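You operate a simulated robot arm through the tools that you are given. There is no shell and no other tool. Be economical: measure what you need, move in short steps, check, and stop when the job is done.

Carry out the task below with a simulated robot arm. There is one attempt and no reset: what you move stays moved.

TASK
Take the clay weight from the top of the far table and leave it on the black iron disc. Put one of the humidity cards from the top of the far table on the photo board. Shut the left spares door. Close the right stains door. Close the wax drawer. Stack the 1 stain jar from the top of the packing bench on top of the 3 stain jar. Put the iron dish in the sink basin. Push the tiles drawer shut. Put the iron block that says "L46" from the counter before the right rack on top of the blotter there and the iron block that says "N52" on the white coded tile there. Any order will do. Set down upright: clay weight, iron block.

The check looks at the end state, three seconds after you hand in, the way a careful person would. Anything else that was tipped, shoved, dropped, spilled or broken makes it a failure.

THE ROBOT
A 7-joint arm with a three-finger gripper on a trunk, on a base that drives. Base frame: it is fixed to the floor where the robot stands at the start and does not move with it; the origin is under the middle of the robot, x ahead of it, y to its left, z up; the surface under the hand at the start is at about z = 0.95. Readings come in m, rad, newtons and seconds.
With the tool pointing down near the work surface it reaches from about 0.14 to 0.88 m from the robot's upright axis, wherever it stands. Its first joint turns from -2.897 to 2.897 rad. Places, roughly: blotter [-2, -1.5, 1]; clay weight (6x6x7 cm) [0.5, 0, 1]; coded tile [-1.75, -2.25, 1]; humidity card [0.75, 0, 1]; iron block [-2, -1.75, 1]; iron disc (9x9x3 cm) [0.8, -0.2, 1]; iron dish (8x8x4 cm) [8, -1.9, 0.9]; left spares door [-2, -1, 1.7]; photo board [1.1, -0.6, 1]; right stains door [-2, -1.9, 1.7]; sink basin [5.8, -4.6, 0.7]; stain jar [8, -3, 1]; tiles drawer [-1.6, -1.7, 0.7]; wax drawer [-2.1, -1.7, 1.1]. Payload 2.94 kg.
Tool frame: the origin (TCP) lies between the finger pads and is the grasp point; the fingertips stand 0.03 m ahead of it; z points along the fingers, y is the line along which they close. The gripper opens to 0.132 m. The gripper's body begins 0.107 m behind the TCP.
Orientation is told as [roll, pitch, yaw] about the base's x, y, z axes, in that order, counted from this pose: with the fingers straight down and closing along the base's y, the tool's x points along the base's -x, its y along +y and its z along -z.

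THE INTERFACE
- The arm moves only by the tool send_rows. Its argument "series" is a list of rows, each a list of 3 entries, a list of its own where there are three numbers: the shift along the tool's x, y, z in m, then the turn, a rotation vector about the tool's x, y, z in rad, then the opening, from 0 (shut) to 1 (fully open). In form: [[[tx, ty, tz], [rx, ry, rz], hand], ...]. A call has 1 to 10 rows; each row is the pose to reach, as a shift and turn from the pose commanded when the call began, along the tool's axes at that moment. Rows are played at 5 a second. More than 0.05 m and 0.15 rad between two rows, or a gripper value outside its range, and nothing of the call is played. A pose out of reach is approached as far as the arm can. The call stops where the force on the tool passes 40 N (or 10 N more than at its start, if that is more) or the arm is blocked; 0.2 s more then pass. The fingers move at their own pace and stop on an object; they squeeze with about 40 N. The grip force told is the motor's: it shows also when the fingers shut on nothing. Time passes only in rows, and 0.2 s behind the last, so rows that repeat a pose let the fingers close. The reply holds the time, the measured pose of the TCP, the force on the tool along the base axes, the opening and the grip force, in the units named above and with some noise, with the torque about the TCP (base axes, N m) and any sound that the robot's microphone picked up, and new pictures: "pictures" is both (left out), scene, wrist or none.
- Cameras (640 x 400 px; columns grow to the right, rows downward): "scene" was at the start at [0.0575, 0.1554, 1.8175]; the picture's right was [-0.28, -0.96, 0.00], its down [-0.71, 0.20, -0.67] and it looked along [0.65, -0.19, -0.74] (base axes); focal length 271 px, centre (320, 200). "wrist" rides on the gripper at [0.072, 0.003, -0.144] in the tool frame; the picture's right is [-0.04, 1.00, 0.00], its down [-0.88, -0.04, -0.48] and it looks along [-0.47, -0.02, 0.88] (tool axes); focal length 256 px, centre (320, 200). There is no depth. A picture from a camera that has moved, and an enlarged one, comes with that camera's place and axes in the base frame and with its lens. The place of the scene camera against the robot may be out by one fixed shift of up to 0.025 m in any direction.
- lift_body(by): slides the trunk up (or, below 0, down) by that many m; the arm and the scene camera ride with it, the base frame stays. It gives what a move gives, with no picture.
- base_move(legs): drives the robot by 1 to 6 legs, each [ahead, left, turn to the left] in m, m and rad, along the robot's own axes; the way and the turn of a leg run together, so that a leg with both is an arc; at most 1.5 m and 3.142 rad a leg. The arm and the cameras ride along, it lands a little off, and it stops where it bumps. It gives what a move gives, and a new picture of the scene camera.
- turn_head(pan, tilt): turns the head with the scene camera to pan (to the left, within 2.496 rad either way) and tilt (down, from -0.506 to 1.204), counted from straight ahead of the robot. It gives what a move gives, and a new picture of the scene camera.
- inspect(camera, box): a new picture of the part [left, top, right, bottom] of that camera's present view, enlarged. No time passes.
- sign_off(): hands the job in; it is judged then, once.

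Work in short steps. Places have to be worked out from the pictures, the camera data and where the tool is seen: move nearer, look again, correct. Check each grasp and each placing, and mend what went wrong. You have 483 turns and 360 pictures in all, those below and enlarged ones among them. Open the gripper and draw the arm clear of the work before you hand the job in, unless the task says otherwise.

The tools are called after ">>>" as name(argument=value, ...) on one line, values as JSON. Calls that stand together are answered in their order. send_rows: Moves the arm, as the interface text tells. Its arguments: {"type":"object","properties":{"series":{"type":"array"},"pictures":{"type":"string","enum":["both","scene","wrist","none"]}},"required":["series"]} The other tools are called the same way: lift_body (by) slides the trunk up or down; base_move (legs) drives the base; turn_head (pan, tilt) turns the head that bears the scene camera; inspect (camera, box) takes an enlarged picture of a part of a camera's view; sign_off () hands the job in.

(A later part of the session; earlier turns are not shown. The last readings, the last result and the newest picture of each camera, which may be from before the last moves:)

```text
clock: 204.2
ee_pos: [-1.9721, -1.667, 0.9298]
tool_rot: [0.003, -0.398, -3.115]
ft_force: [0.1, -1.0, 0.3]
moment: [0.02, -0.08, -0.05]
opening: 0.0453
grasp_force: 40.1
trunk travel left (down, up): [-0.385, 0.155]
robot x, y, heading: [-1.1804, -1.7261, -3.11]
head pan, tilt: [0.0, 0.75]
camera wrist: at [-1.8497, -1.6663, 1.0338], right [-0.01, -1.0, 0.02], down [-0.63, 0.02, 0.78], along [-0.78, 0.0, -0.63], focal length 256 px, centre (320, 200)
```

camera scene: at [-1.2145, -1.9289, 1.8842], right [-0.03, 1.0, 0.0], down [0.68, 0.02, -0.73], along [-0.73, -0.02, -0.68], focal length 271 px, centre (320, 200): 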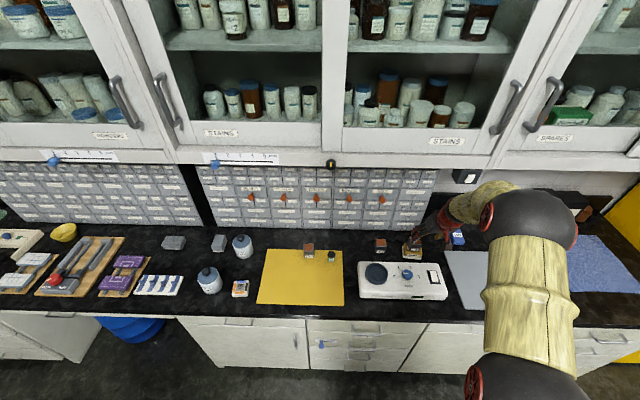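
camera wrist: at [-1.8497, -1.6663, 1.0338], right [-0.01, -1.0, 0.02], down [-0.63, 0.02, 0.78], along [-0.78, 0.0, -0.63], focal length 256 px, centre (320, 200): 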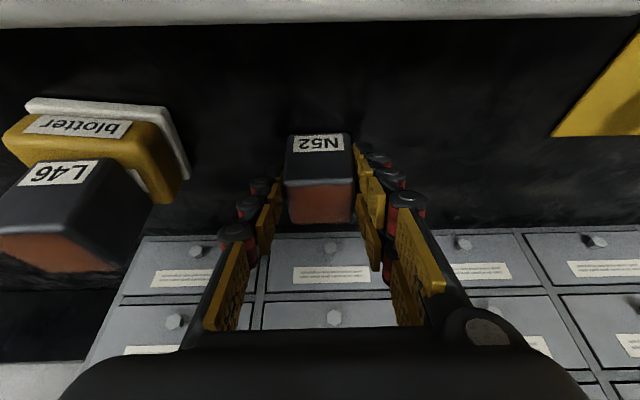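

Grip good. Lift, retract and drive left toward the coded tile (≈(-1.752,-2.254)).

>>> send_rows(series=[[[0, 0, -0.04], [0, 0, 0], 0.2], [[0, 0, -0.08], [0, 0, 0], 0.2], [[0, 0, -0.12], [0, 0, 0], 0.2], [[0.0, 0, -0.16], [0, 0, 0], 0.2], [[0.0, 0, -0.2], [0, 0, 0], 0.2], [[0.03, 0, -0.23], [0, 0, 0], 0.2], [[0.06, 0, -0.26], [0, 0, 0], 0.2], [[0.09, 0, -0.28], [0, 0, 0], 0.2], [[0.13, 0, -0.28], [0, 0, 0], 0.2]], pictures="none")

>>> base_move(legs=[[0.0, 0.5, 0]])

>>> inspect(camera="wrist", box=[0, 0, 640, 400])

```text
clock: 206.2
ee_pos: [-1.7455, -1.6603, 1.137]
tool_rot: [0.003, -0.398, -3.115]
ft_force: [0.1, -0.2, -7.2]
moment: [-0.03, -0.14, 0.01]
opening: 0.0455
grasp_force: 40.6
trunk travel left (down, up): [-0.385, 0.155]
robot x, y, heading: [-1.1805, -1.7246, -3.112]
head pan, tilt: [0.0, 0.75]
```

```text
clock: 209.2
ee_pos: [-1.7312, -2.1672, 1.1363]
tool_rot: [0.003, -0.396, -3.113]
ft_force: [0.8, -0.3, -6.8]
moment: [0.01, -0.15, -0.01]
opening: 0.0454
grasp_force: 40.1
trunk travel left (down, up): [-0.385, 0.155]
robot x, y, heading: [-1.1654, -2.2287, -3.115]
head pan, tilt: [0.0, 0.75]
camera scene: at [-1.2012, -2.4344, 1.884], right [-0.03, 1.0, 0.0], down [0.68, 0.02, -0.73], along [-0.73, -0.02, -0.68], focal length 271 px, centre (320, 200)
```

scene: 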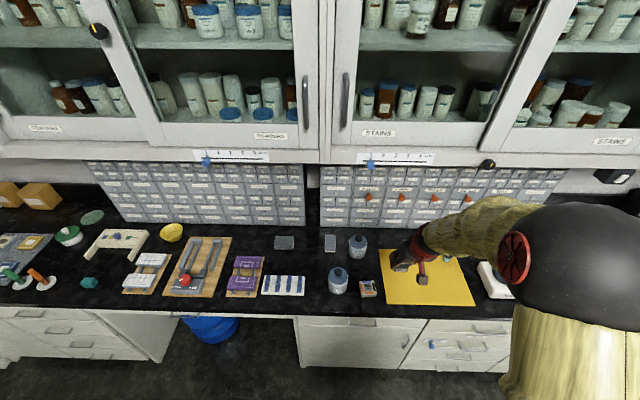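

```text
1.00 times, centred on (320, 200) of wrist (not enlarged: the box is as wide or as high as the picture)
camera zoom: at [-1.6078, -2.1642, 1.2416], right [-0.01, -1.0, 0.02], down [-0.63, 0.02, 0.78], along [-0.78, 0.0, -0.63], focal length 256 px, centre (320, 200)
```

zoom: 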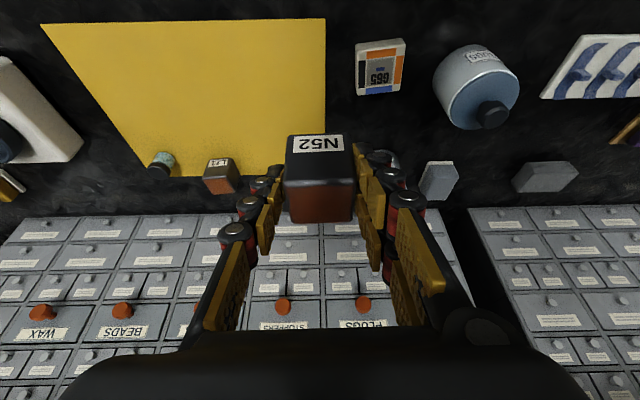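

The tile is at (-1.755,-2.245), but a jar sits close on its left, so the opening fingers would nearly touch it. I'll yaw the hand 90° (about the vertical, keeping the block upright) so the fingers open along x.

>>> send_rows(series=[[[0, 0, 0], [-0.0545, 0, -0.129], 0.2], [[0, 0, 0], [-0.109, 0, -0.258], 0.2], [[0, 0, 0], [-0.1634, 0, -0.387], 0.2], [[0, 0, 0], [-0.218, 0, -0.516], 0.2], [[0, 0, 0], [-0.272, 0, -0.645], 0.2], [[0, 0, 0], [-0.327, 0, -0.774], 0.2], [[0, 0, 0], [-0.381, 0, -0.903], 0.2], [[0, 0, 0], [-0.436, 0, -1.032], 0.2], [[0, 0, 0], [-0.49, 0, -1.16], 0.2], [[0, 0, 0], [-0.545, 0, -1.29], 0.2]], pictures="none")

```text
clock: 211.4
ee_pos: [-1.7306, -2.1649, 1.1375]
tool_rot: [0.003, -0.404, -1.713]
ft_force: [-0.9, -0.8, -7.8]
moment: [0.09, 0.0, -0.03]
opening: 0.0453
grasp_force: 39.8
trunk travel left (down, up): [-0.385, 0.155]
robot x, y, heading: [-1.1628, -2.2296, -3.107]
head pan, tilt: [0.0, 0.75]
```

The yaw worked. I'll finish the last 0.14 rad and then approach over the tile.

>>> send_rows(series=[[[0, 0, 0], [-0.055, 0, -0.131], 0.2], [[0, 0, 0], [-0.055, 0, -0.131], 0.2]], pictures="none")

>>> send_rows(series=[[[-0.015, -0.008, 0.02], [0, 0, 0], 0.2], [[-0.03, -0.016, 0.04], [0, 0, 0], 0.2], [[-0.04, -0.024, 0.06], [0, 0, 0], 0.2], [[-0.035, -0.024, 0.09], [0, 0, 0], 0.2], [[-0.035, -0.024, 0.09], [0, 0, 0], 0.2]])

```text
clock: 212.0
ee_pos: [-1.7304, -2.1653, 1.1383]
tool_rot: [0.002, -0.404, -1.571]
ft_force: [0.8, 0.5, -6.9]
moment: [0.07, 0.01, -0.02]
opening: 0.0453
grasp_force: 40.2
trunk travel left (down, up): [-0.385, 0.155]
robot x, y, heading: [-1.1642, -2.2279, -3.11]
head pan, tilt: [0.0, 0.75]
```

```text
clock: 213.2
ee_pos: [-1.7529, -2.2319, 1.0672]
tool_rot: [0.002, -0.404, -1.571]
ft_force: [0.7, 0.5, -7.1]
moment: [0.09, 0.0, -0.01]
opening: 0.0454
grasp_force: 39.9
trunk travel left (down, up): [-0.385, 0.155]
robot x, y, heading: [-1.1651, -2.2312, -3.112]
head pan, tilt: [0.0, 0.75]
camera scene: at [-1.201, -2.4334, 1.8842], right [-0.03, 1.0, 0.0], down [0.68, 0.02, -0.73], along [-0.73, -0.02, -0.68], focal length 271 px, centre (320, 200)
camera wrist: at [-1.7513, -2.1098, 1.171], right [1.0, -0.04, 0.02], down [-0.04, -0.62, 0.78], along [-0.02, -0.78, -0.62], focal length 256 px, centre (320, 200)
```

scene: 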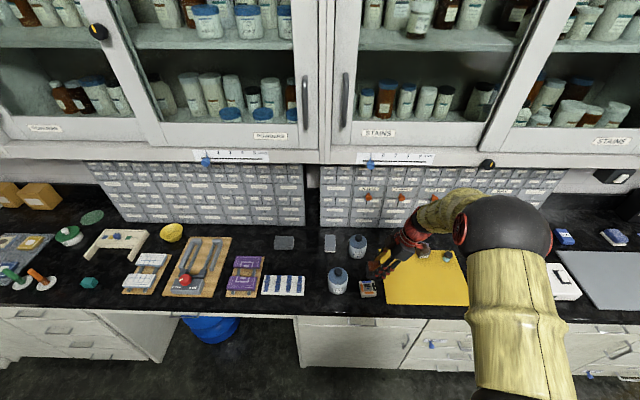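
wrist: 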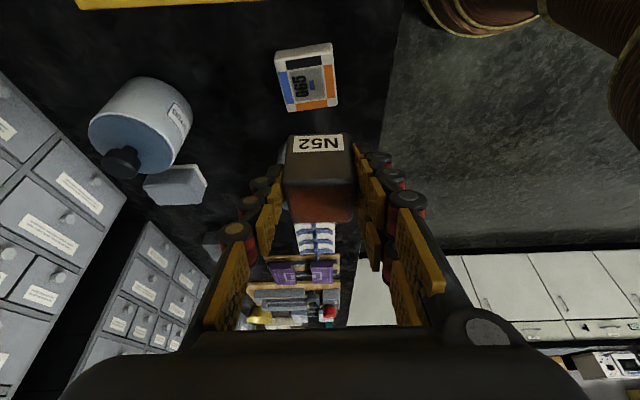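

Tile top centre is about (-1.7645,-2.243). I'll lower N52 to just above it and check.

>>> send_rows(series=[[[0.012, -0.006, 0.035], [0, 0, 0], 0.2], [[0.024, -0.0116, 0.07], [0, 0, 0], 0.2], [[0.034, -0.0116, 0.095], [0, 0, 0], 0.2], [[0.038, -0.0116, 0.1055], [0, 0, 0], 0.2], [[0.038, -0.0116, 0.1055], [0, 0, 0], 0.2]])

>>> inspect(camera="scene", box=[310, 240, 470, 320])

```text
clock: 214.4
ee_pos: [-1.7659, -2.2387, 0.9554]
tool_rot: [0.001, -0.403, -1.573]
ft_force: [-0.1, -0.2, -7.5]
moment: [0.06, 0.01, 0.0]
opening: 0.0452
grasp_force: 40.0
trunk travel left (down, up): [-0.385, 0.155]
robot x, y, heading: [-1.1639, -2.2262, -3.114]
head pan, tilt: [0.0, 0.75]
camera scene: at [-1.2014, -2.4335, 1.8841], right [-0.03, 1.0, 0.0], down [0.68, 0.02, -0.73], along [-0.73, -0.02, -0.68], focal length 271 px, centre (320, 200)
camera wrist: at [-1.7621, -2.1157, 1.0595], right [1.0, -0.04, 0.02], down [-0.04, -0.62, 0.78], along [-0.02, -0.78, -0.62], focal length 256 px, centre (320, 200)
```

scene: 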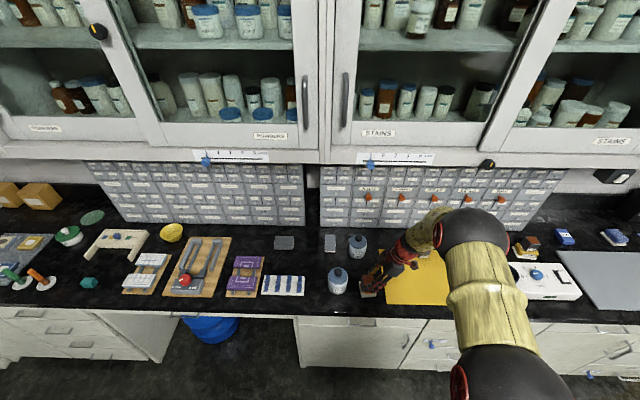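
wrist: 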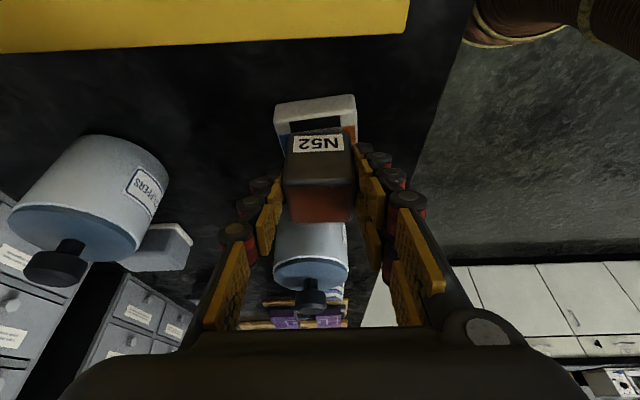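

```text
4.00 times, centred on (390, 280) of scene
camera zoom: at [-1.2014, -2.4335, 1.8841], right [-0.03, 1.0, 0.0], down [0.68, 0.02, -0.73], along [-0.73, -0.02, -0.68], focal length 1083 px, centre (40, -120)
```

zoom: 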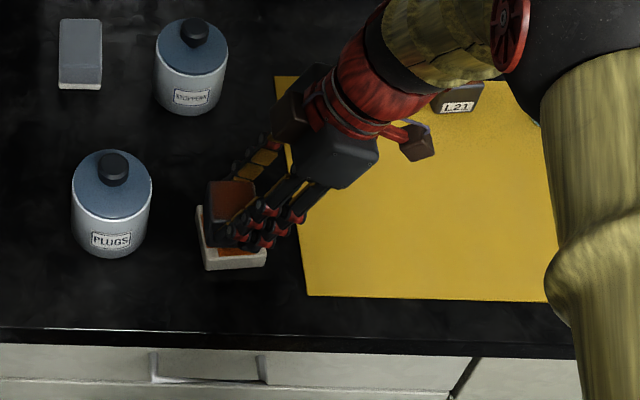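

Both views show N52 centred over the tile. Lower in small steps until contact.

>>> send_rows(series=[[[0.001, 0, 0.003], [0, 0, 0], 0.2], [[0.002, 0, 0.006], [0, 0, 0], 0.2], [[0.003, 0, 0.009], [0, 0, 0], 0.2], [[0.0035, 0, 0.011], [0, 0, 0], 0.2], [[0.0035, 0, 0.011], [0, 0, 0], 0.2]], pictures="none")

```text
clock: 215.6
ee_pos: [-1.7668, -2.2402, 0.948]
tool_rot: [-0.003, -0.402, -1.569]
ft_force: [-1.3, 1.0, 28.7]
moment: [-0.37, 0.06, 0.01]
opening: 0.0458
grasp_force: 40.5
trunk travel left (down, up): [-0.385, 0.155]
robot x, y, heading: [-1.1659, -2.2294, -3.108]
head pan, tilt: [0.0, 0.75]
```

Firm contact; ease up slightly, release and withdraw along the tool axis.

>>> send_rows(series=[[[-0.0008, 0, -0.002], [0, 0, 0], 0.2], [[-0.0008, 0, -0.002], [0, 0, 0], 0.4], [[-0.0008, 0, -0.002], [0, 0, 0], 0.6], [[-0.0008, 0, -0.002], [0, 0, 0], 0.6], [[-0.0008, 0, -0.003], [0, 0, 0], 0.6], [[-0.0008, 0, -0.04], [0, 0, 0], 0.6], [[-0.0008, 0, -0.08], [0, 0, 0], 0.6], [[-0.0008, 0, -0.12], [0, 0, 0], 0.6], [[-0.0008, 0, -0.16], [0, 0, 0], 0.6], [[-0.0008, 0, -0.2], [0, 0, 0], 0.6]])

>>> inspect(camera="scene", box=[310, 240, 470, 320])

```text
clock: 217.8
ee_pos: [-1.7652, -2.1619, 1.13]
tool_rot: [0.004, -0.402, -1.572]
ft_force: [0.6, 0.1, 0.1]
moment: [0.01, 0.06, 0.0]
opening: 0.0796
grasp_force: 0.0
trunk travel left (down, up): [-0.385, 0.155]
robot x, y, heading: [-1.1679, -2.226, -3.108]
head pan, tilt: [0.0, 0.75]
camera scene: at [-1.2001, -2.4332, 1.8842], right [-0.03, 1.0, 0.0], down [0.68, 0.02, -0.73], along [-0.73, -0.02, -0.68], focal length 271 px, centre (320, 200)
camera wrist: at [-1.7623, -2.0391, 1.2336], right [1.0, -0.04, 0.02], down [-0.04, -0.62, 0.78], along [-0.02, -0.78, -0.62], focal length 256 px, centre (320, 200)
```

scene: 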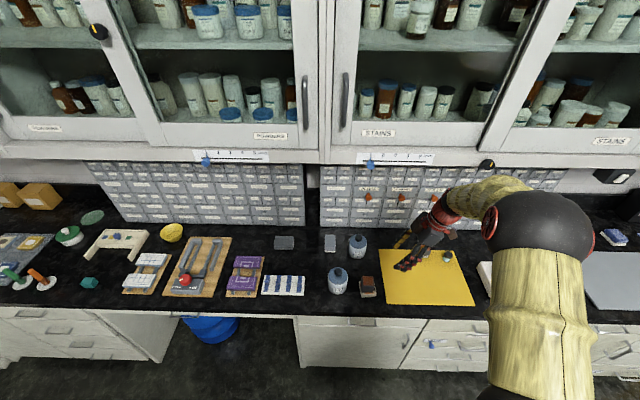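
wrist: 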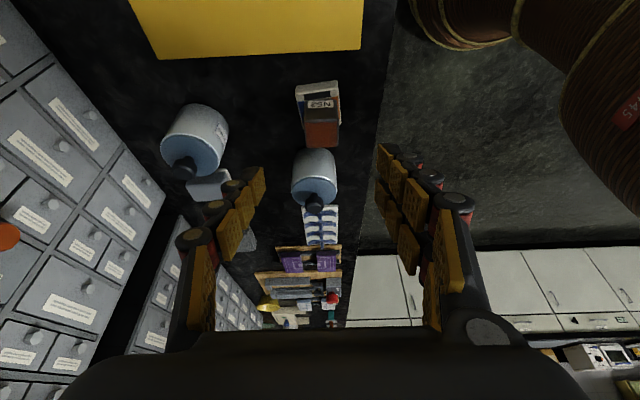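

```text
4.00 times, centred on (390, 280) of scene
camera zoom: at [-1.2001, -2.4332, 1.8842], right [-0.03, 1.0, 0.0], down [0.68, 0.02, -0.73], along [-0.73, -0.02, -0.68], focal length 1083 px, centre (40, -120)
```

zoom: 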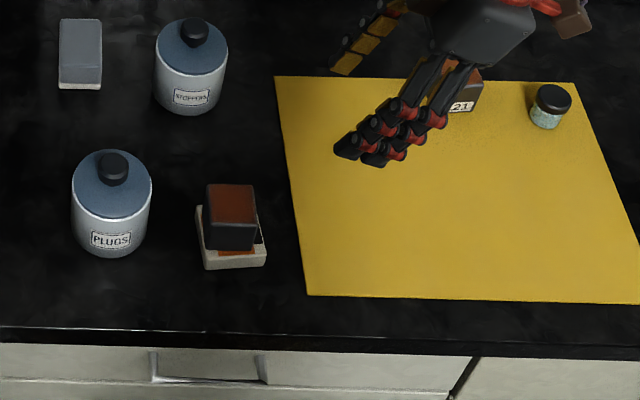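

N52 is standing on the tile. One close look to confirm it's stable, and one at the L46/blotter.

>>> inspect(camera="wrist", box=[270, 70, 370, 160])

>>> inspect(camera="scene", box=[480, 210, 640, 310])

```text
4.44 times, centred on (320, 115) of wrist
camera zoom: at [-1.7623, -2.0391, 1.2336], right [1.0, -0.04, 0.02], down [-0.04, -0.62, 0.78], along [-0.02, -0.78, -0.62], focal length 1138 px, centre (320, 578)
```

zoom: 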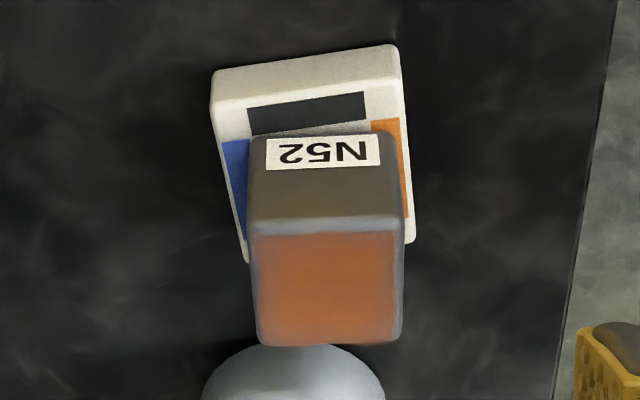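

```text
4.00 times, centred on (560, 260) of scene
camera zoom: at [-1.2001, -2.4332, 1.8842], right [-0.03, 1.0, 0.0], down [0.68, 0.02, -0.73], along [-0.73, -0.02, -0.68], focal length 1083 px, centre (-640, -40)
```

zoom: 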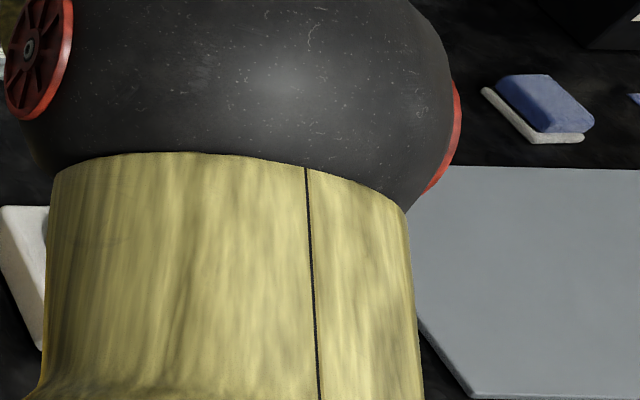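

N52 is resting stably on the tile and L46 on the blotter. Now the bench at x≈8 and the sink. I'll back off from the counter and bring the hand back to the standard vertical pose.

>>> base_move(legs=[[-0.85, 0, 0]])

>>> send_rows(series=[[[0, 0, 0], [0.0545, 0, 0.129], 0.3], [[0, 0, 0], [0.109, 0, 0.258], 0.3], [[0, 0, 0], [0.1634, 0, 0.387], 0.3], [[0, 0, 0], [0.218, 0, 0.516], 0.3], [[0, 0, 0], [0.272, 0, 0.645], 0.3], [[0, 0, 0], [0.327, 0, 0.774], 0.3], [[0, 0, 0], [0.381, 0, 0.903], 0.3], [[0, 0, 0], [0.436, 0, 1.032], 0.3], [[0, 0, 0], [0.49, 0, 1.16], 0.3], [[0, 0, 0], [0.545, 0, 1.29], 0.3]], pictures="none")

>>> send_rows(series=[[[0, 0, 0], [0.06, 0, 0.142], 0.3], [[0, 0, 0], [0.06, 0.13, 0.142], 0.3], [[0, 0, -0.03], [0.06, 0.26, 0.142], 0.3], [[0, 0, -0.06], [0.06, 0.4, 0.142], 0.3], [[0.04, 0, -0.08], [0.06, 0.4, 0.142], 0.3], [[0.08, 0, -0.1], [0.06, 0.4, 0.142], 0.3]], pictures="none")

```text
clock: 222.2
ee_pos: [-0.9239, -2.1372, 1.1303]
tool_rot: [0.001, -0.405, -1.58]
ft_force: [0.1, -0.2, 0.2]
moment: [-0.02, -0.01, 0.01]
opening: 0.0792
grasp_force: 0.0
trunk travel left (down, up): [-0.385, 0.155]
robot x, y, heading: [-0.3204, -2.2095, -3.118]
head pan, tilt: [0.0, 0.75]
camera scene: at [-0.3589, -2.4105, 1.8842], right [-0.02, 1.0, 0.0], down [0.68, 0.02, -0.73], along [-0.73, -0.02, -0.68], focal length 271 px, centre (320, 200)
```

scene: 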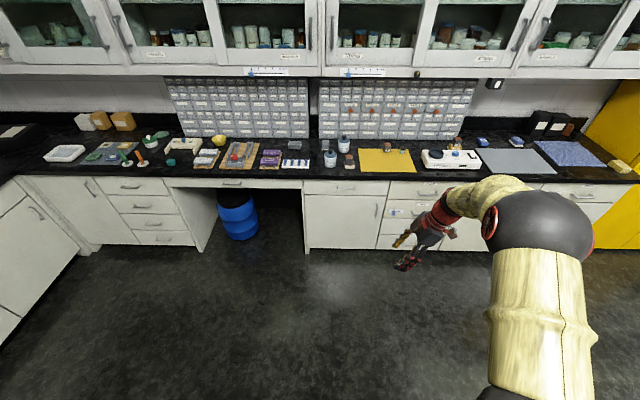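

```text
clock: 224.4
ee_pos: [-0.923, -2.1362, 1.1296]
tool_rot: [0.004, -0.398, -2.979]
ft_force: [-0.8, 0.6, -0.5]
moment: [0.03, 0.02, -0.01]
opening: 0.0396
grasp_force: 0.0
trunk travel left (down, up): [-0.385, 0.155]
robot x, y, heading: [-0.3212, -2.2044, -3.117]
head pan, tilt: [0.0, 0.75]
```

```text
refused: row 1 steps farther than a row can; nothing moved
```

Step slightly too big; redo smaller.

>>> send_rows(series=[[[0, 0, 0], [0.05, 0, 0.12], 0.3], [[0, 0, 0], [0.05, 0.13, 0.12], 0.3], [[0, 0, -0.03], [0.05, 0.26, 0.12], 0.3], [[0, 0, -0.06], [0.05, 0.39, 0.12], 0.3], [[0.04, 0, -0.08], [0.05, 0.39, 0.12], 0.3], [[0.08, 0, -0.1], [0.05, 0.39, 0.12], 0.3]], pictures="none")

>>> base_move(legs=[[0, 0, 1.571], [1.45, 0, 0], [0, 0, 1.571]])

>>> turn_head(pan=0.0, tilt=0.35)

```text
clock: 225.8
ee_pos: [-0.8115, -2.119, 1.192]
tool_rot: [-0.021, -0.009, -3.104]
ft_force: [0.7, -0.6, 0.3]
moment: [0.01, 0.07, 0.0]
opening: 0.0394
grasp_force: 0.0
trunk travel left (down, up): [-0.385, 0.155]
robot x, y, heading: [-0.3224, -2.2052, -3.119]
head pan, tilt: [0.0, 0.75]
```

```text
clock: 240.7
ee_pos: [0.2043, -3.7496, 1.1903]
tool_rot: [-0.021, -0.007, 0.039]
ft_force: [-0.1, -0.3, 0.2]
moment: [0.02, 0.0, -0.04]
opening: 0.0395
grasp_force: 0.0
trunk travel left (down, up): [-0.385, 0.155]
robot x, y, heading: [-0.2853, -3.6633, 0.019]
head pan, tilt: [0.0, 0.75]
camera scene: at [-0.2255, -3.4814, 1.8841], right [0.02, -1.0, 0.0], down [-0.68, -0.02, -0.73], along [0.73, 0.02, -0.68], focal length 271 px, centre (320, 200)
```

scene: 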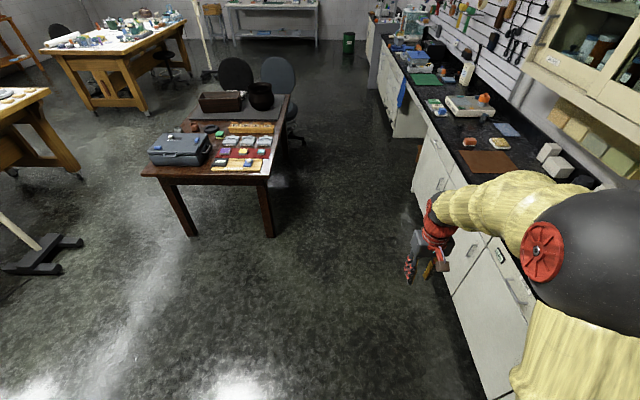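

```text
clock: 241.6
ee_pos: [0.2051, -3.7497, 1.1895]
tool_rot: [-0.02, -0.008, 0.039]
ft_force: [-0.1, 0.4, 0.0]
moment: [-0.03, -0.01, 0.0]
opening: 0.0399
grasp_force: 0.0
trunk travel left (down, up): [-0.385, 0.155]
robot x, y, heading: [-0.2857, -3.6608, 0.023]
head pan, tilt: [0.0, 0.351]
camera scene: at [-0.2152, -3.4813, 1.9197], right [0.02, -1.0, 0.0], down [-0.34, -0.01, -0.94], along [0.94, 0.02, -0.34], focal length 271 px, centre (320, 200)
```

scene: 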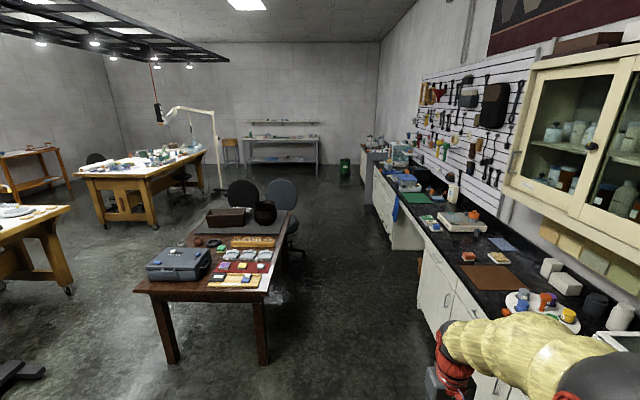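

The passage along the counter is clear. Driving forward about 4.4 m along y≈-3.65.

>>> base_move(legs=[[1.5, 0, -0.02], [1.5, 0, 0], [1.4, 0, 0]])

```text
clock: 262.7
ee_pos: [4.6143, -3.8257, 1.1903]
tool_rot: [-0.02, -0.009, -0.021]
ft_force: [0.1, -0.5, 0.2]
moment: [0.0, 0.02, -0.01]
opening: 0.0397
grasp_force: 0.1
trunk travel left (down, up): [-0.385, 0.155]
robot x, y, heading: [4.128, -3.7079, -0.036]
head pan, tilt: [0.0, 0.351]
camera scene: at [4.2126, -3.5331, 1.9198], right [-0.04, -1.0, 0.0], down [-0.34, 0.01, -0.94], along [0.94, -0.03, -0.34], focal length 271 px, centre (320, 200)
```

scene: 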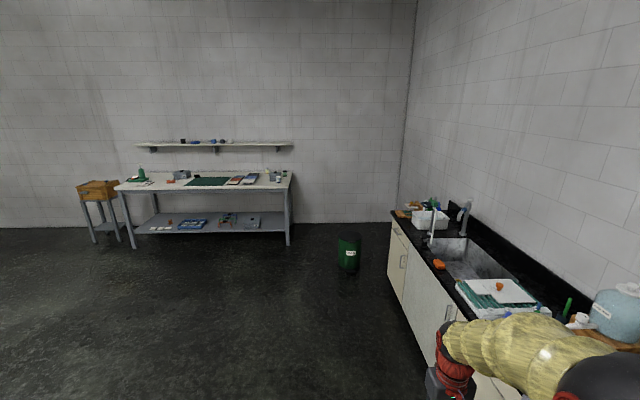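

The packing bench and sink are in view; zooming on both.

>>> inspect(camera="scene", box=[70, 130, 310, 250])

>>> inspect(camera="scene", box=[380, 180, 560, 320])

```text
2.67 times, centred on (190, 190) of scene
camera zoom: at [4.2126, -3.5331, 1.9198], right [-0.04, -1.0, 0.0], down [-0.34, 0.01, -0.94], along [0.94, -0.03, -0.34], focal length 722 px, centre (667, 227)
```

zoom: 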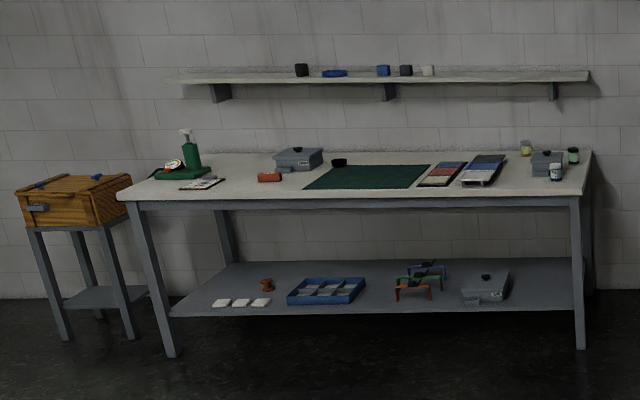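

```text
2.86 times, centred on (470, 250) of scene
camera zoom: at [4.2126, -3.5331, 1.9198], right [-0.04, -1.0, 0.0], down [-0.34, 0.01, -0.94], along [0.94, -0.03, -0.34], focal length 774 px, centre (-109, 57)
```

zoom: 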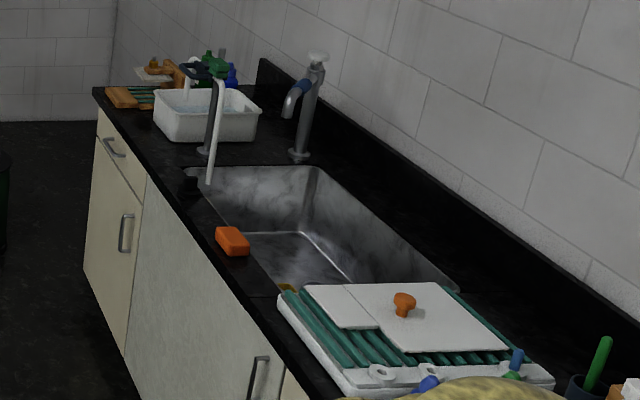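

The stain jars are at the bench's right end (y≈-3) and the black iron dish is near y≈-1.8. I'll drive to about (6.8,-2.9).

>>> base_move(legs=[[1.3, 0.5, 0.036], [1.35, 0.4, 0]])

>>> turn_head(pan=0.0, tilt=0.65)

```text
clock: 276.3
ee_pos: [7.2841, -2.935, 1.1907]
tool_rot: [-0.022, -0.007, 0.005]
ft_force: [-0.6, -0.4, 0.0]
moment: [-0.01, 0.03, 0.01]
opening: 0.0396
grasp_force: 0.1
trunk travel left (down, up): [-0.385, 0.155]
robot x, y, heading: [6.797, -2.8309, -0.004]
head pan, tilt: [0.0, 0.351]
camera scene: at [6.8717, -2.6542, 1.9198], right [-0.01, -1.0, 0.0], down [-0.34, 0.0, -0.94], along [0.94, -0.01, -0.34], focal length 271 px, centre (320, 200)
```

scene: 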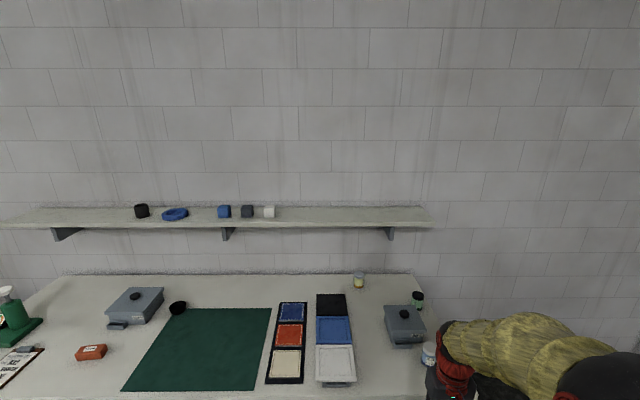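

```text
clock: 277.1
ee_pos: [7.2826, -2.9345, 1.1891]
tool_rot: [-0.022, -0.01, 0.008]
ft_force: [0.4, -0.6, 0.9]
moment: [-0.01, -0.02, -0.03]
opening: 0.0397
grasp_force: 0.0
trunk travel left (down, up): [-0.385, 0.155]
robot x, y, heading: [6.795, -2.8295, -0.009]
head pan, tilt: [0.0, 0.649]
camera scene: at [6.865, -2.6543, 1.8928], right [-0.01, -1.0, 0.0], down [-0.6, 0.0, -0.8], along [0.8, -0.01, -0.6], focal length 271 px, centre (320, 200)
```

scene: 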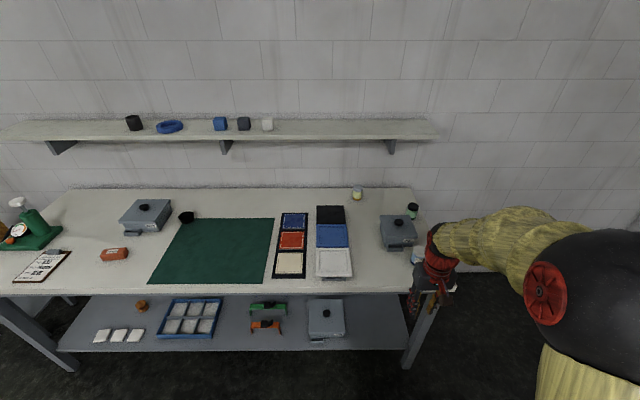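

Zoom on the jars.

>>> inspect(camera="scene", box=[330, 175, 450, 285])

>>> inspect(camera="wrist", box=[0, 0, 640, 400])

>>> inspect(camera="scene", box=[90, 175, 250, 275])

```text
3.64 times, centred on (390, 230) of scene
camera zoom: at [6.865, -2.6543, 1.8928], right [-0.01, -1.0, 0.0], down [-0.6, 0.0, -0.8], along [0.8, -0.01, -0.6], focal length 985 px, centre (66, 91)
```

zoom: 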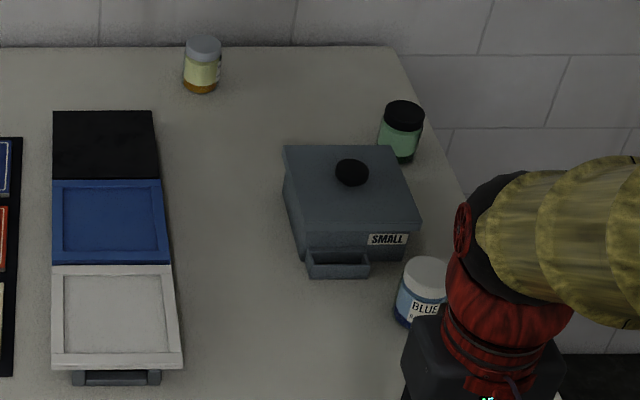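

```text
1.00 times, centred on (320, 200) of wrist (not enlarged: the box is as wide or as high as the picture)
camera zoom: at [7.2097, -2.9289, 1.3336], right [0.04, 1.0, -0.02], down [0.87, -0.02, 0.48], along [0.48, -0.04, -0.87], focal length 256 px, centre (320, 200)
```

zoom: 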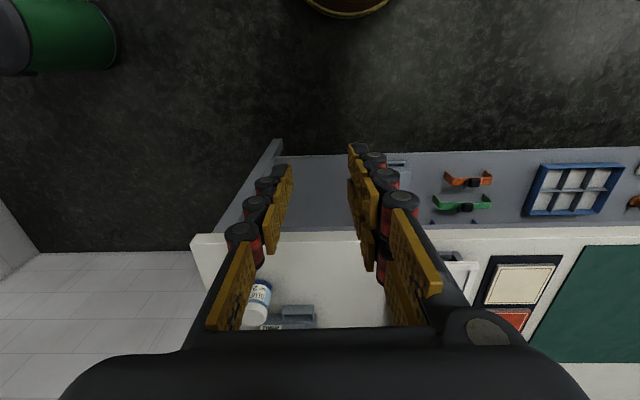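

```text
4.00 times, centred on (170, 225) of scene
camera zoom: at [6.865, -2.6543, 1.8928], right [-0.01, -1.0, 0.0], down [-0.6, 0.0, -0.8], along [0.8, -0.01, -0.6], focal length 1083 px, centre (920, 100)
```

zoom: 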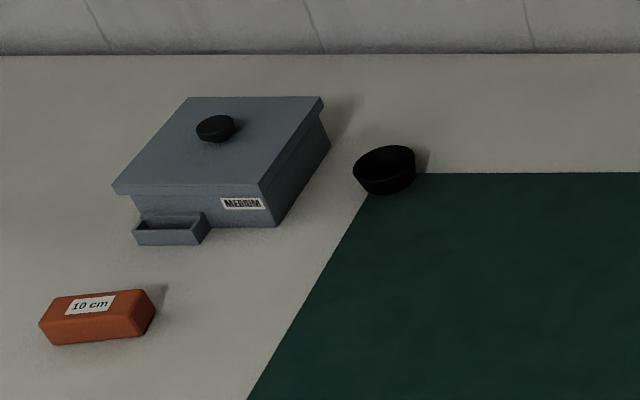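

Three jars. I need their numbers, so I'll zoom tighter.

>>> inspect(camera="scene", box=[345, 180, 372, 205])

>>> inspect(camera="scene", box=[400, 200, 424, 222])

>>> inspect(camera="wrist", box=[235, 270, 285, 330])

```text
16.00 times, centred on (358, 192) of scene
camera zoom: at [6.865, -2.6543, 1.8928], right [-0.01, -1.0, 0.0], down [-0.6, 0.0, -0.8], along [0.8, -0.01, -0.6], focal length 4333 px, centre (-296, 320)
```

zoom: 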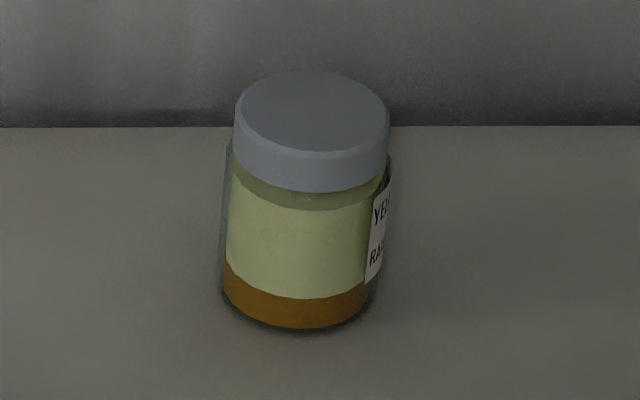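

```text
16.00 times, centred on (412, 211) of scene
camera zoom: at [6.865, -2.6543, 1.8928], right [-0.01, -1.0, 0.0], down [-0.6, 0.0, -0.8], along [0.8, -0.01, -0.6], focal length 4333 px, centre (-1152, 24)
```

zoom: 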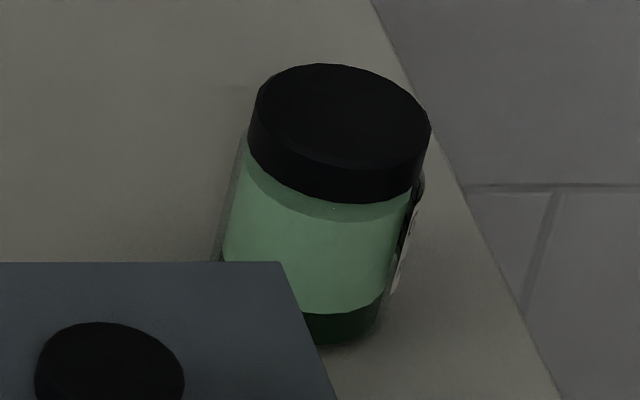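

```text
6.67 times, centred on (260, 300) of wrist
camera zoom: at [7.2097, -2.9289, 1.3336], right [0.04, 1.0, -0.02], down [0.87, -0.02, 0.48], along [0.48, -0.04, -0.87], focal length 1707 px, centre (720, -467)
```

zoom: 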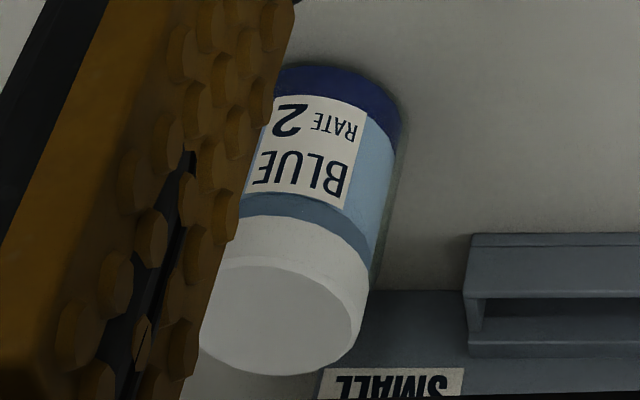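

Blue is number 2. The labels of the yellow and green jars face -y, so I'll shift the base right and look from there.

>>> base_move(legs=[[-0.05, -0.68, 0]])

>>> turn_head(pan=0.5, tilt=0.55)

```text
clock: 280.8
ee_pos: [7.2279, -3.6184, 1.1908]
tool_rot: [-0.022, -0.009, 0.006]
ft_force: [0.0, 0.1, 0.3]
moment: [0.04, 0.01, -0.01]
opening: 0.0398
grasp_force: 0.1
trunk travel left (down, up): [-0.385, 0.155]
robot x, y, heading: [6.7386, -3.513, -0.007]
head pan, tilt: [0.0, 0.649]
camera scene: at [6.8097, -3.3367, 1.8928], right [-0.01, -1.0, 0.0], down [-0.6, 0.01, -0.8], along [0.8, -0.01, -0.6], focal length 271 px, centre (320, 200)
```

scene: 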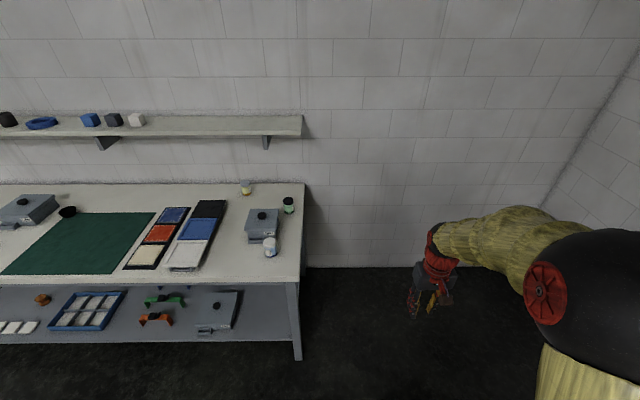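

```text
clock: 281.8
ee_pos: [7.2261, -3.6175, 1.1905]
tool_rot: [-0.02, -0.008, 0.005]
ft_force: [0.0, 0.1, 0.1]
moment: [-0.01, -0.01, -0.01]
opening: 0.0395
grasp_force: 0.1
trunk travel left (down, up): [-0.385, 0.155]
robot x, y, heading: [6.7375, -3.5125, -0.007]
head pan, tilt: [0.499, 0.55]
camera scene: at [6.8023, -3.2929, 1.9015], right [0.47, -0.88, 0.0], down [-0.46, -0.25, -0.85], along [0.75, 0.4, -0.52], focal length 271 px, centre (320, 200)
```

scene: 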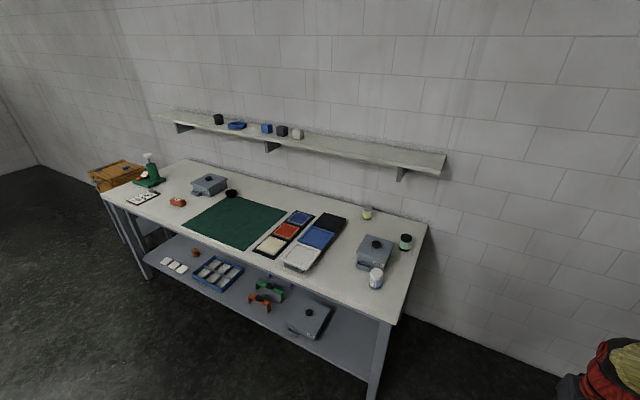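

>>> inspect(camera="scene", box=[355, 202, 381, 224])

>>> inspect(camera="scene", box=[392, 230, 418, 254])

>>> inspect(camera="scene", box=[365, 262, 391, 294])

```text
16.00 times, centred on (368, 213) of scene
camera zoom: at [6.8023, -3.2929, 1.9015], right [0.47, -0.88, 0.0], down [-0.46, -0.25, -0.85], along [0.75, 0.4, -0.52], focal length 4333 px, centre (-448, -8)
```

zoom: 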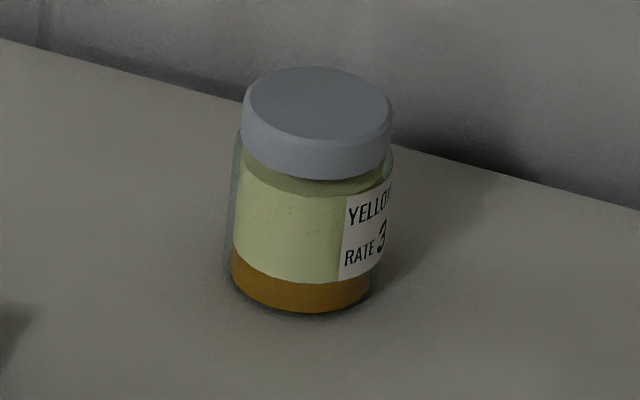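

```text
16.00 times, centred on (405, 242) of scene
camera zoom: at [6.8023, -3.2929, 1.9015], right [0.47, -0.88, 0.0], down [-0.46, -0.25, -0.85], along [0.75, 0.4, -0.52], focal length 4333 px, centre (-1040, -472)
```

zoom: 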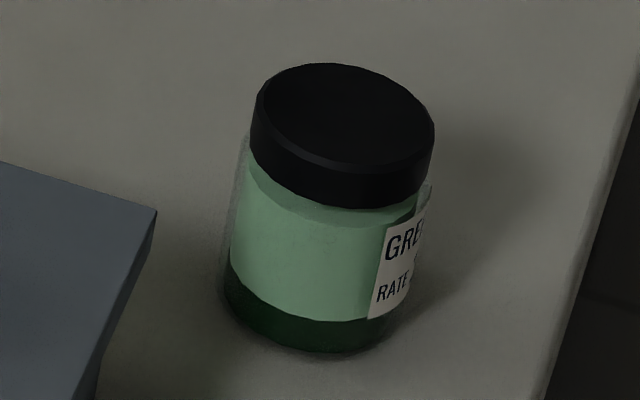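

```text
12.50 times, centred on (378, 278) of scene
camera zoom: at [6.8023, -3.2929, 1.9015], right [0.47, -0.88, 0.0], down [-0.46, -0.25, -0.85], along [0.75, 0.4, -0.52], focal length 3385 px, centre (-405, -775)
```

zoom: 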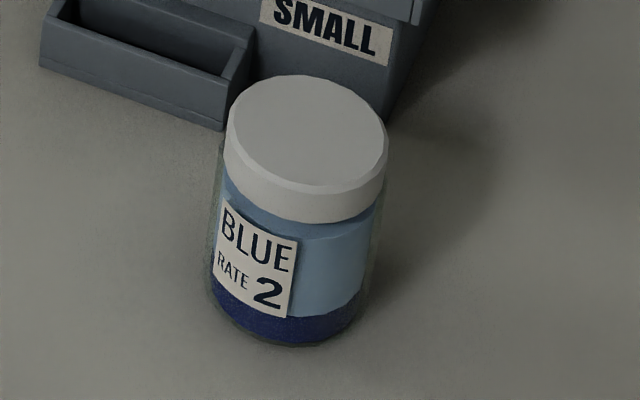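

Yellow is 3 and blue 2, so green is 1: green goes on yellow. Yellow sits at about (8.18,-2.893) and green at (8.007,-3.171), so it's best to reach from the bench's right end. I'll check the floor and bin there.

>>> turn_head(pan=-0.5, tilt=0.8)

```text
clock: 283.0
ee_pos: [7.2265, -3.6171, 1.19]
tool_rot: [-0.022, -0.009, 0.006]
ft_force: [-0.4, 0.4, -0.7]
moment: [-0.03, 0.04, 0.01]
opening: 0.0398
grasp_force: 0.0
trunk travel left (down, up): [-0.385, 0.155]
robot x, y, heading: [6.7409, -3.5172, -0.009]
head pan, tilt: [-0.499, 0.799]
camera scene: at [6.7935, -3.3744, 1.8802], right [-0.49, -0.87, 0.0], down [-0.63, 0.35, -0.7], along [0.61, -0.34, -0.72], focal length 271 px, centre (320, 200)
```

scene: 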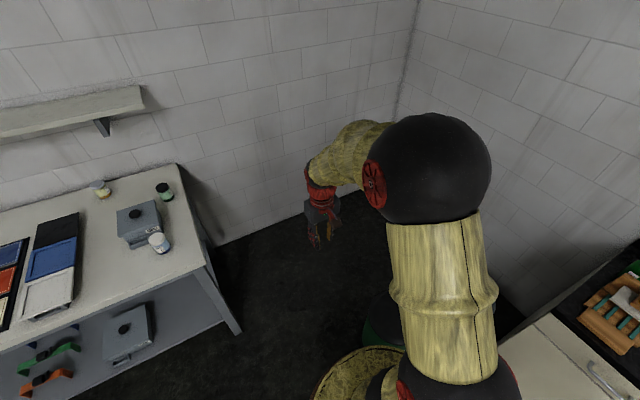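

The bin leaves only a narrow gap on that side, so I'll work from the bench front with a forward-tilted hand instead. I'll move the base to about (7.15,-3.0).

>>> base_move(legs=[[0, 0.5, 0], [0.41, 0, 0]])

>>> turn_head(pan=0.0, tilt=0.75)

```text
clock: 288.1
ee_pos: [7.6466, -3.1263, 1.1911]
tool_rot: [-0.021, -0.01, 0.003]
ft_force: [0.3, 0.5, -0.9]
moment: [-0.01, 0.03, -0.02]
opening: 0.0394
grasp_force: 0.0
trunk travel left (down, up): [-0.385, 0.155]
robot x, y, heading: [7.1592, -3.0229, -0.009]
head pan, tilt: [-0.499, 0.799]
camera scene: at [7.2144, -2.8819, 1.8801], right [-0.49, -0.87, 0.0], down [-0.63, 0.35, -0.7], along [0.61, -0.34, -0.72], focal length 271 px, centre (320, 200)
```

scene: 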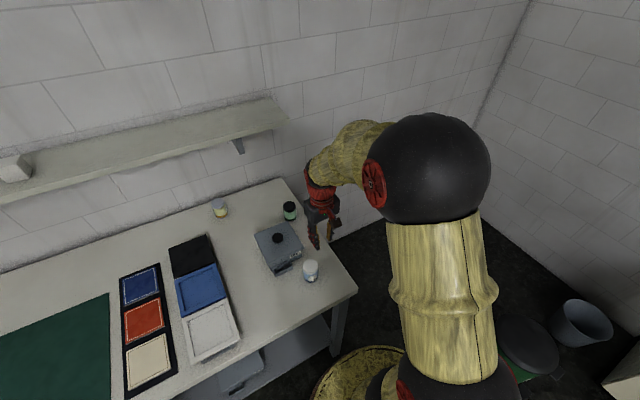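

```text
clock: 289.1
ee_pos: [7.6467, -3.1258, 1.1904]
tool_rot: [-0.021, -0.008, 0.002]
ft_force: [-0.3, 0.2, -0.2]
moment: [-0.03, 0.01, 0.02]
opening: 0.0399
grasp_force: 0.1
trunk travel left (down, up): [-0.385, 0.155]
robot x, y, heading: [7.1582, -3.0204, -0.006]
head pan, tilt: [0.0, 0.75]
camera scene: at [7.2256, -2.8435, 1.8842], right [-0.01, -1.0, 0.0], down [-0.68, 0.01, -0.73], along [0.73, -0.01, -0.68], focal length 271 px, centre (320, 200)
```

scene: 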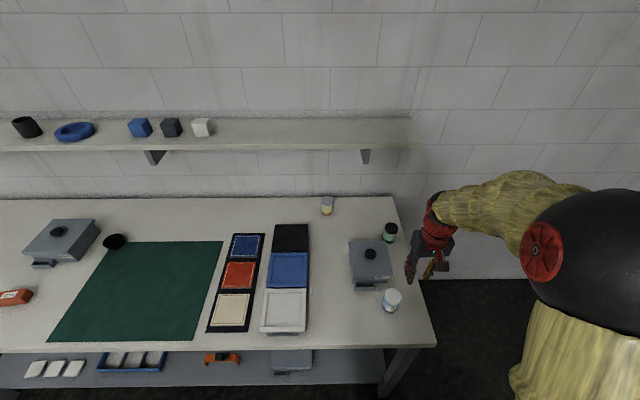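

I'll dry-run the reach to the yellow jar without a load: move to y≈-2.9, tilt the hand 0.8 rad forward, then extend.

>>> send_rows(series=[[[0, 0.045, 0], [-0.021, 0, 0], 0.3], [[0, 0.09, 0], [-0.021, 0, 0], 0.3], [[0, 0.135, 0], [-0.021, 0, 0], 0.5], [[0, 0.18, 0], [-0.021, 0, 0], 0.6], [[0, 0.225, 0.02], [-0.021, 0, 0], 0.6], [[-0.01, 0.225, 0.03], [-0.021, -0.14, 0], 0.6], [[-0.02, 0.225, 0.04], [-0.021, -0.28, 0], 0.6], [[-0.03, 0.225, 0.05], [-0.021, -0.42, 0], 0.6], [[-0.04, 0.225, 0.06], [-0.021, -0.56, 0], 0.6], [[-0.05, 0.225, 0.07], [-0.021, -0.7, 0], 0.6]], pictures="none")

>>> send_rows(series=[[[0.0, 0, 0], [0, -0.1, 0], 0.6], [[-0.0, 0, 0.0], [0, -0.1, 0], 0.6]])

```text
clock: 291.3
ee_pos: [7.6982, -2.9023, 1.1234]
tool_rot: [0.004, -0.722, 0.008]
ft_force: [0.6, -0.3, 5.1]
moment: [0.02, 0.39, -0.02]
opening: 0.0795
grasp_force: 0.1
trunk travel left (down, up): [-0.385, 0.155]
robot x, y, heading: [7.1572, -3.0221, -0.01]
head pan, tilt: [0.0, 0.75]
```

```text
clock: 291.9
ee_pos: [7.6967, -2.9028, 1.1162]
tool_rot: [-0.004, -0.809, 0.013]
ft_force: [0.0, -0.4, -0.9]
moment: [0.01, 0.01, 0.0]
opening: 0.0792
grasp_force: 0.1
trunk travel left (down, up): [-0.385, 0.155]
robot x, y, heading: [7.1617, -3.0213, -0.01]
head pan, tilt: [0.0, 0.75]
camera scene: at [7.2264, -2.8431, 1.8841], right [-0.01, -1.0, 0.0], down [-0.68, 0.01, -0.73], along [0.73, -0.01, -0.68], focal length 271 px, centre (320, 200)
camera wrist: at [7.543, -2.9003, 1.1632], right [0.02, 1.0, 0.03], down [0.26, -0.03, 0.96], along [0.96, -0.01, -0.26], focal length 256 px, centre (320, 200)
```

scene: 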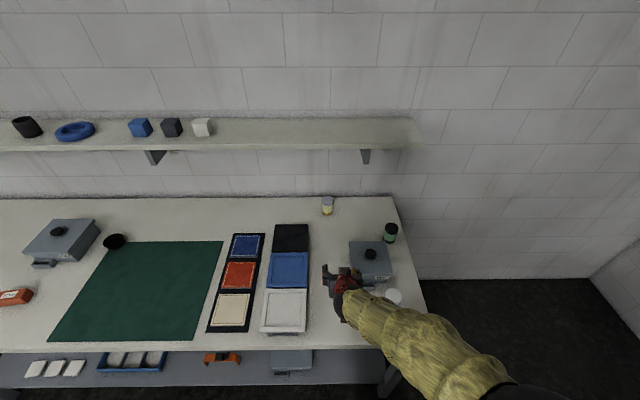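
wrist: 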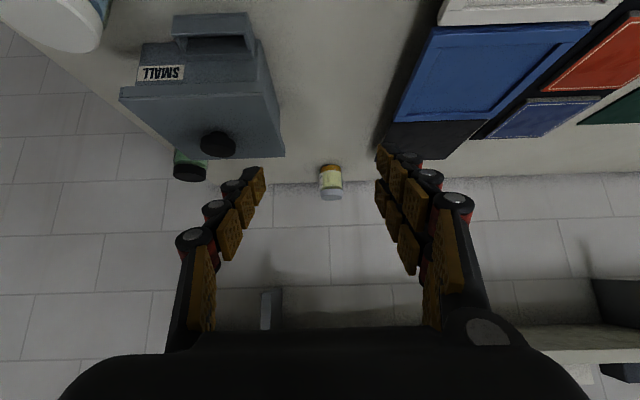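

Clear view of the yellow jar at about (8.18,-2.877), with its top at 0.985. I'll extend toward it above its top to test reach.

>>> send_rows(series=[[[-0.03, 0, 0.037], [0, 0, 0], 0.6], [[-0.06, 0, 0.075], [0, 0, 0], 0.6], [[-0.09, 0.0, 0.112], [0, 0, 0], 0.6], [[-0.12, 0.0, 0.148], [0, 0, 0], 0.6], [[-0.15, 0.0, 0.184], [0, 0, 0], 0.6], [[-0.18, 0.0, 0.22], [0, 0, 0], 0.6], [[-0.21, 0, 0.256], [0, 0, 0], 0.6], [[-0.24, 0.0, 0.292], [0, 0, 0], 0.6], [[-0.254, 0.0, 0.31], [0, 0, 0], 0.6]])

```text
clock: 293.9
ee_pos: [8.0968, -2.8992, 1.0854]
tool_rot: [-0.003, -0.807, 0.012]
ft_force: [0.4, -1.0, 0.3]
moment: [0.0, 0.01, 0.02]
opening: 0.0791
grasp_force: 0.1
trunk travel left (down, up): [-0.385, 0.155]
robot x, y, heading: [7.1606, -3.0218, -0.01]
head pan, tilt: [0.0, 0.75]
camera scene: at [7.2264, -2.8432, 1.8841], right [-0.01, -1.0, 0.0], down [-0.68, 0.01, -0.73], along [0.73, -0.01, -0.68], focal length 271 px, centre (320, 200)
camera wrist: at [7.9426, -2.8967, 1.1328], right [0.02, 1.0, 0.03], down [0.26, -0.03, 0.96], along [0.96, -0.01, -0.26], focal length 256 px, centre (320, 200)
```

scene: 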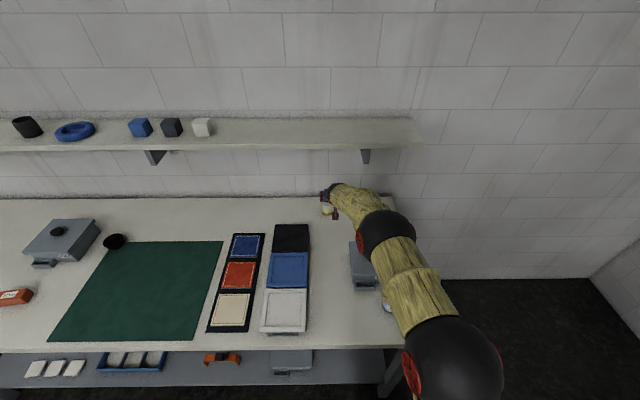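
wrist: 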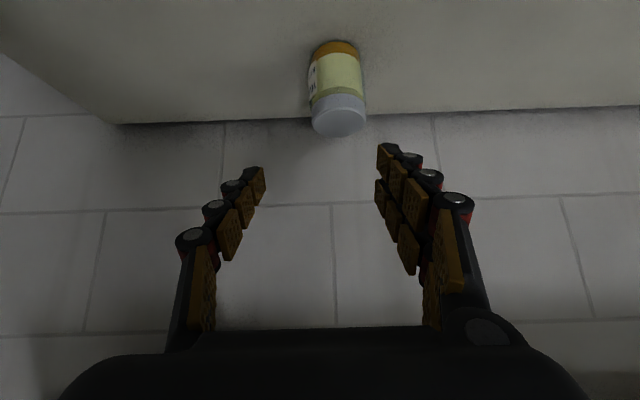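

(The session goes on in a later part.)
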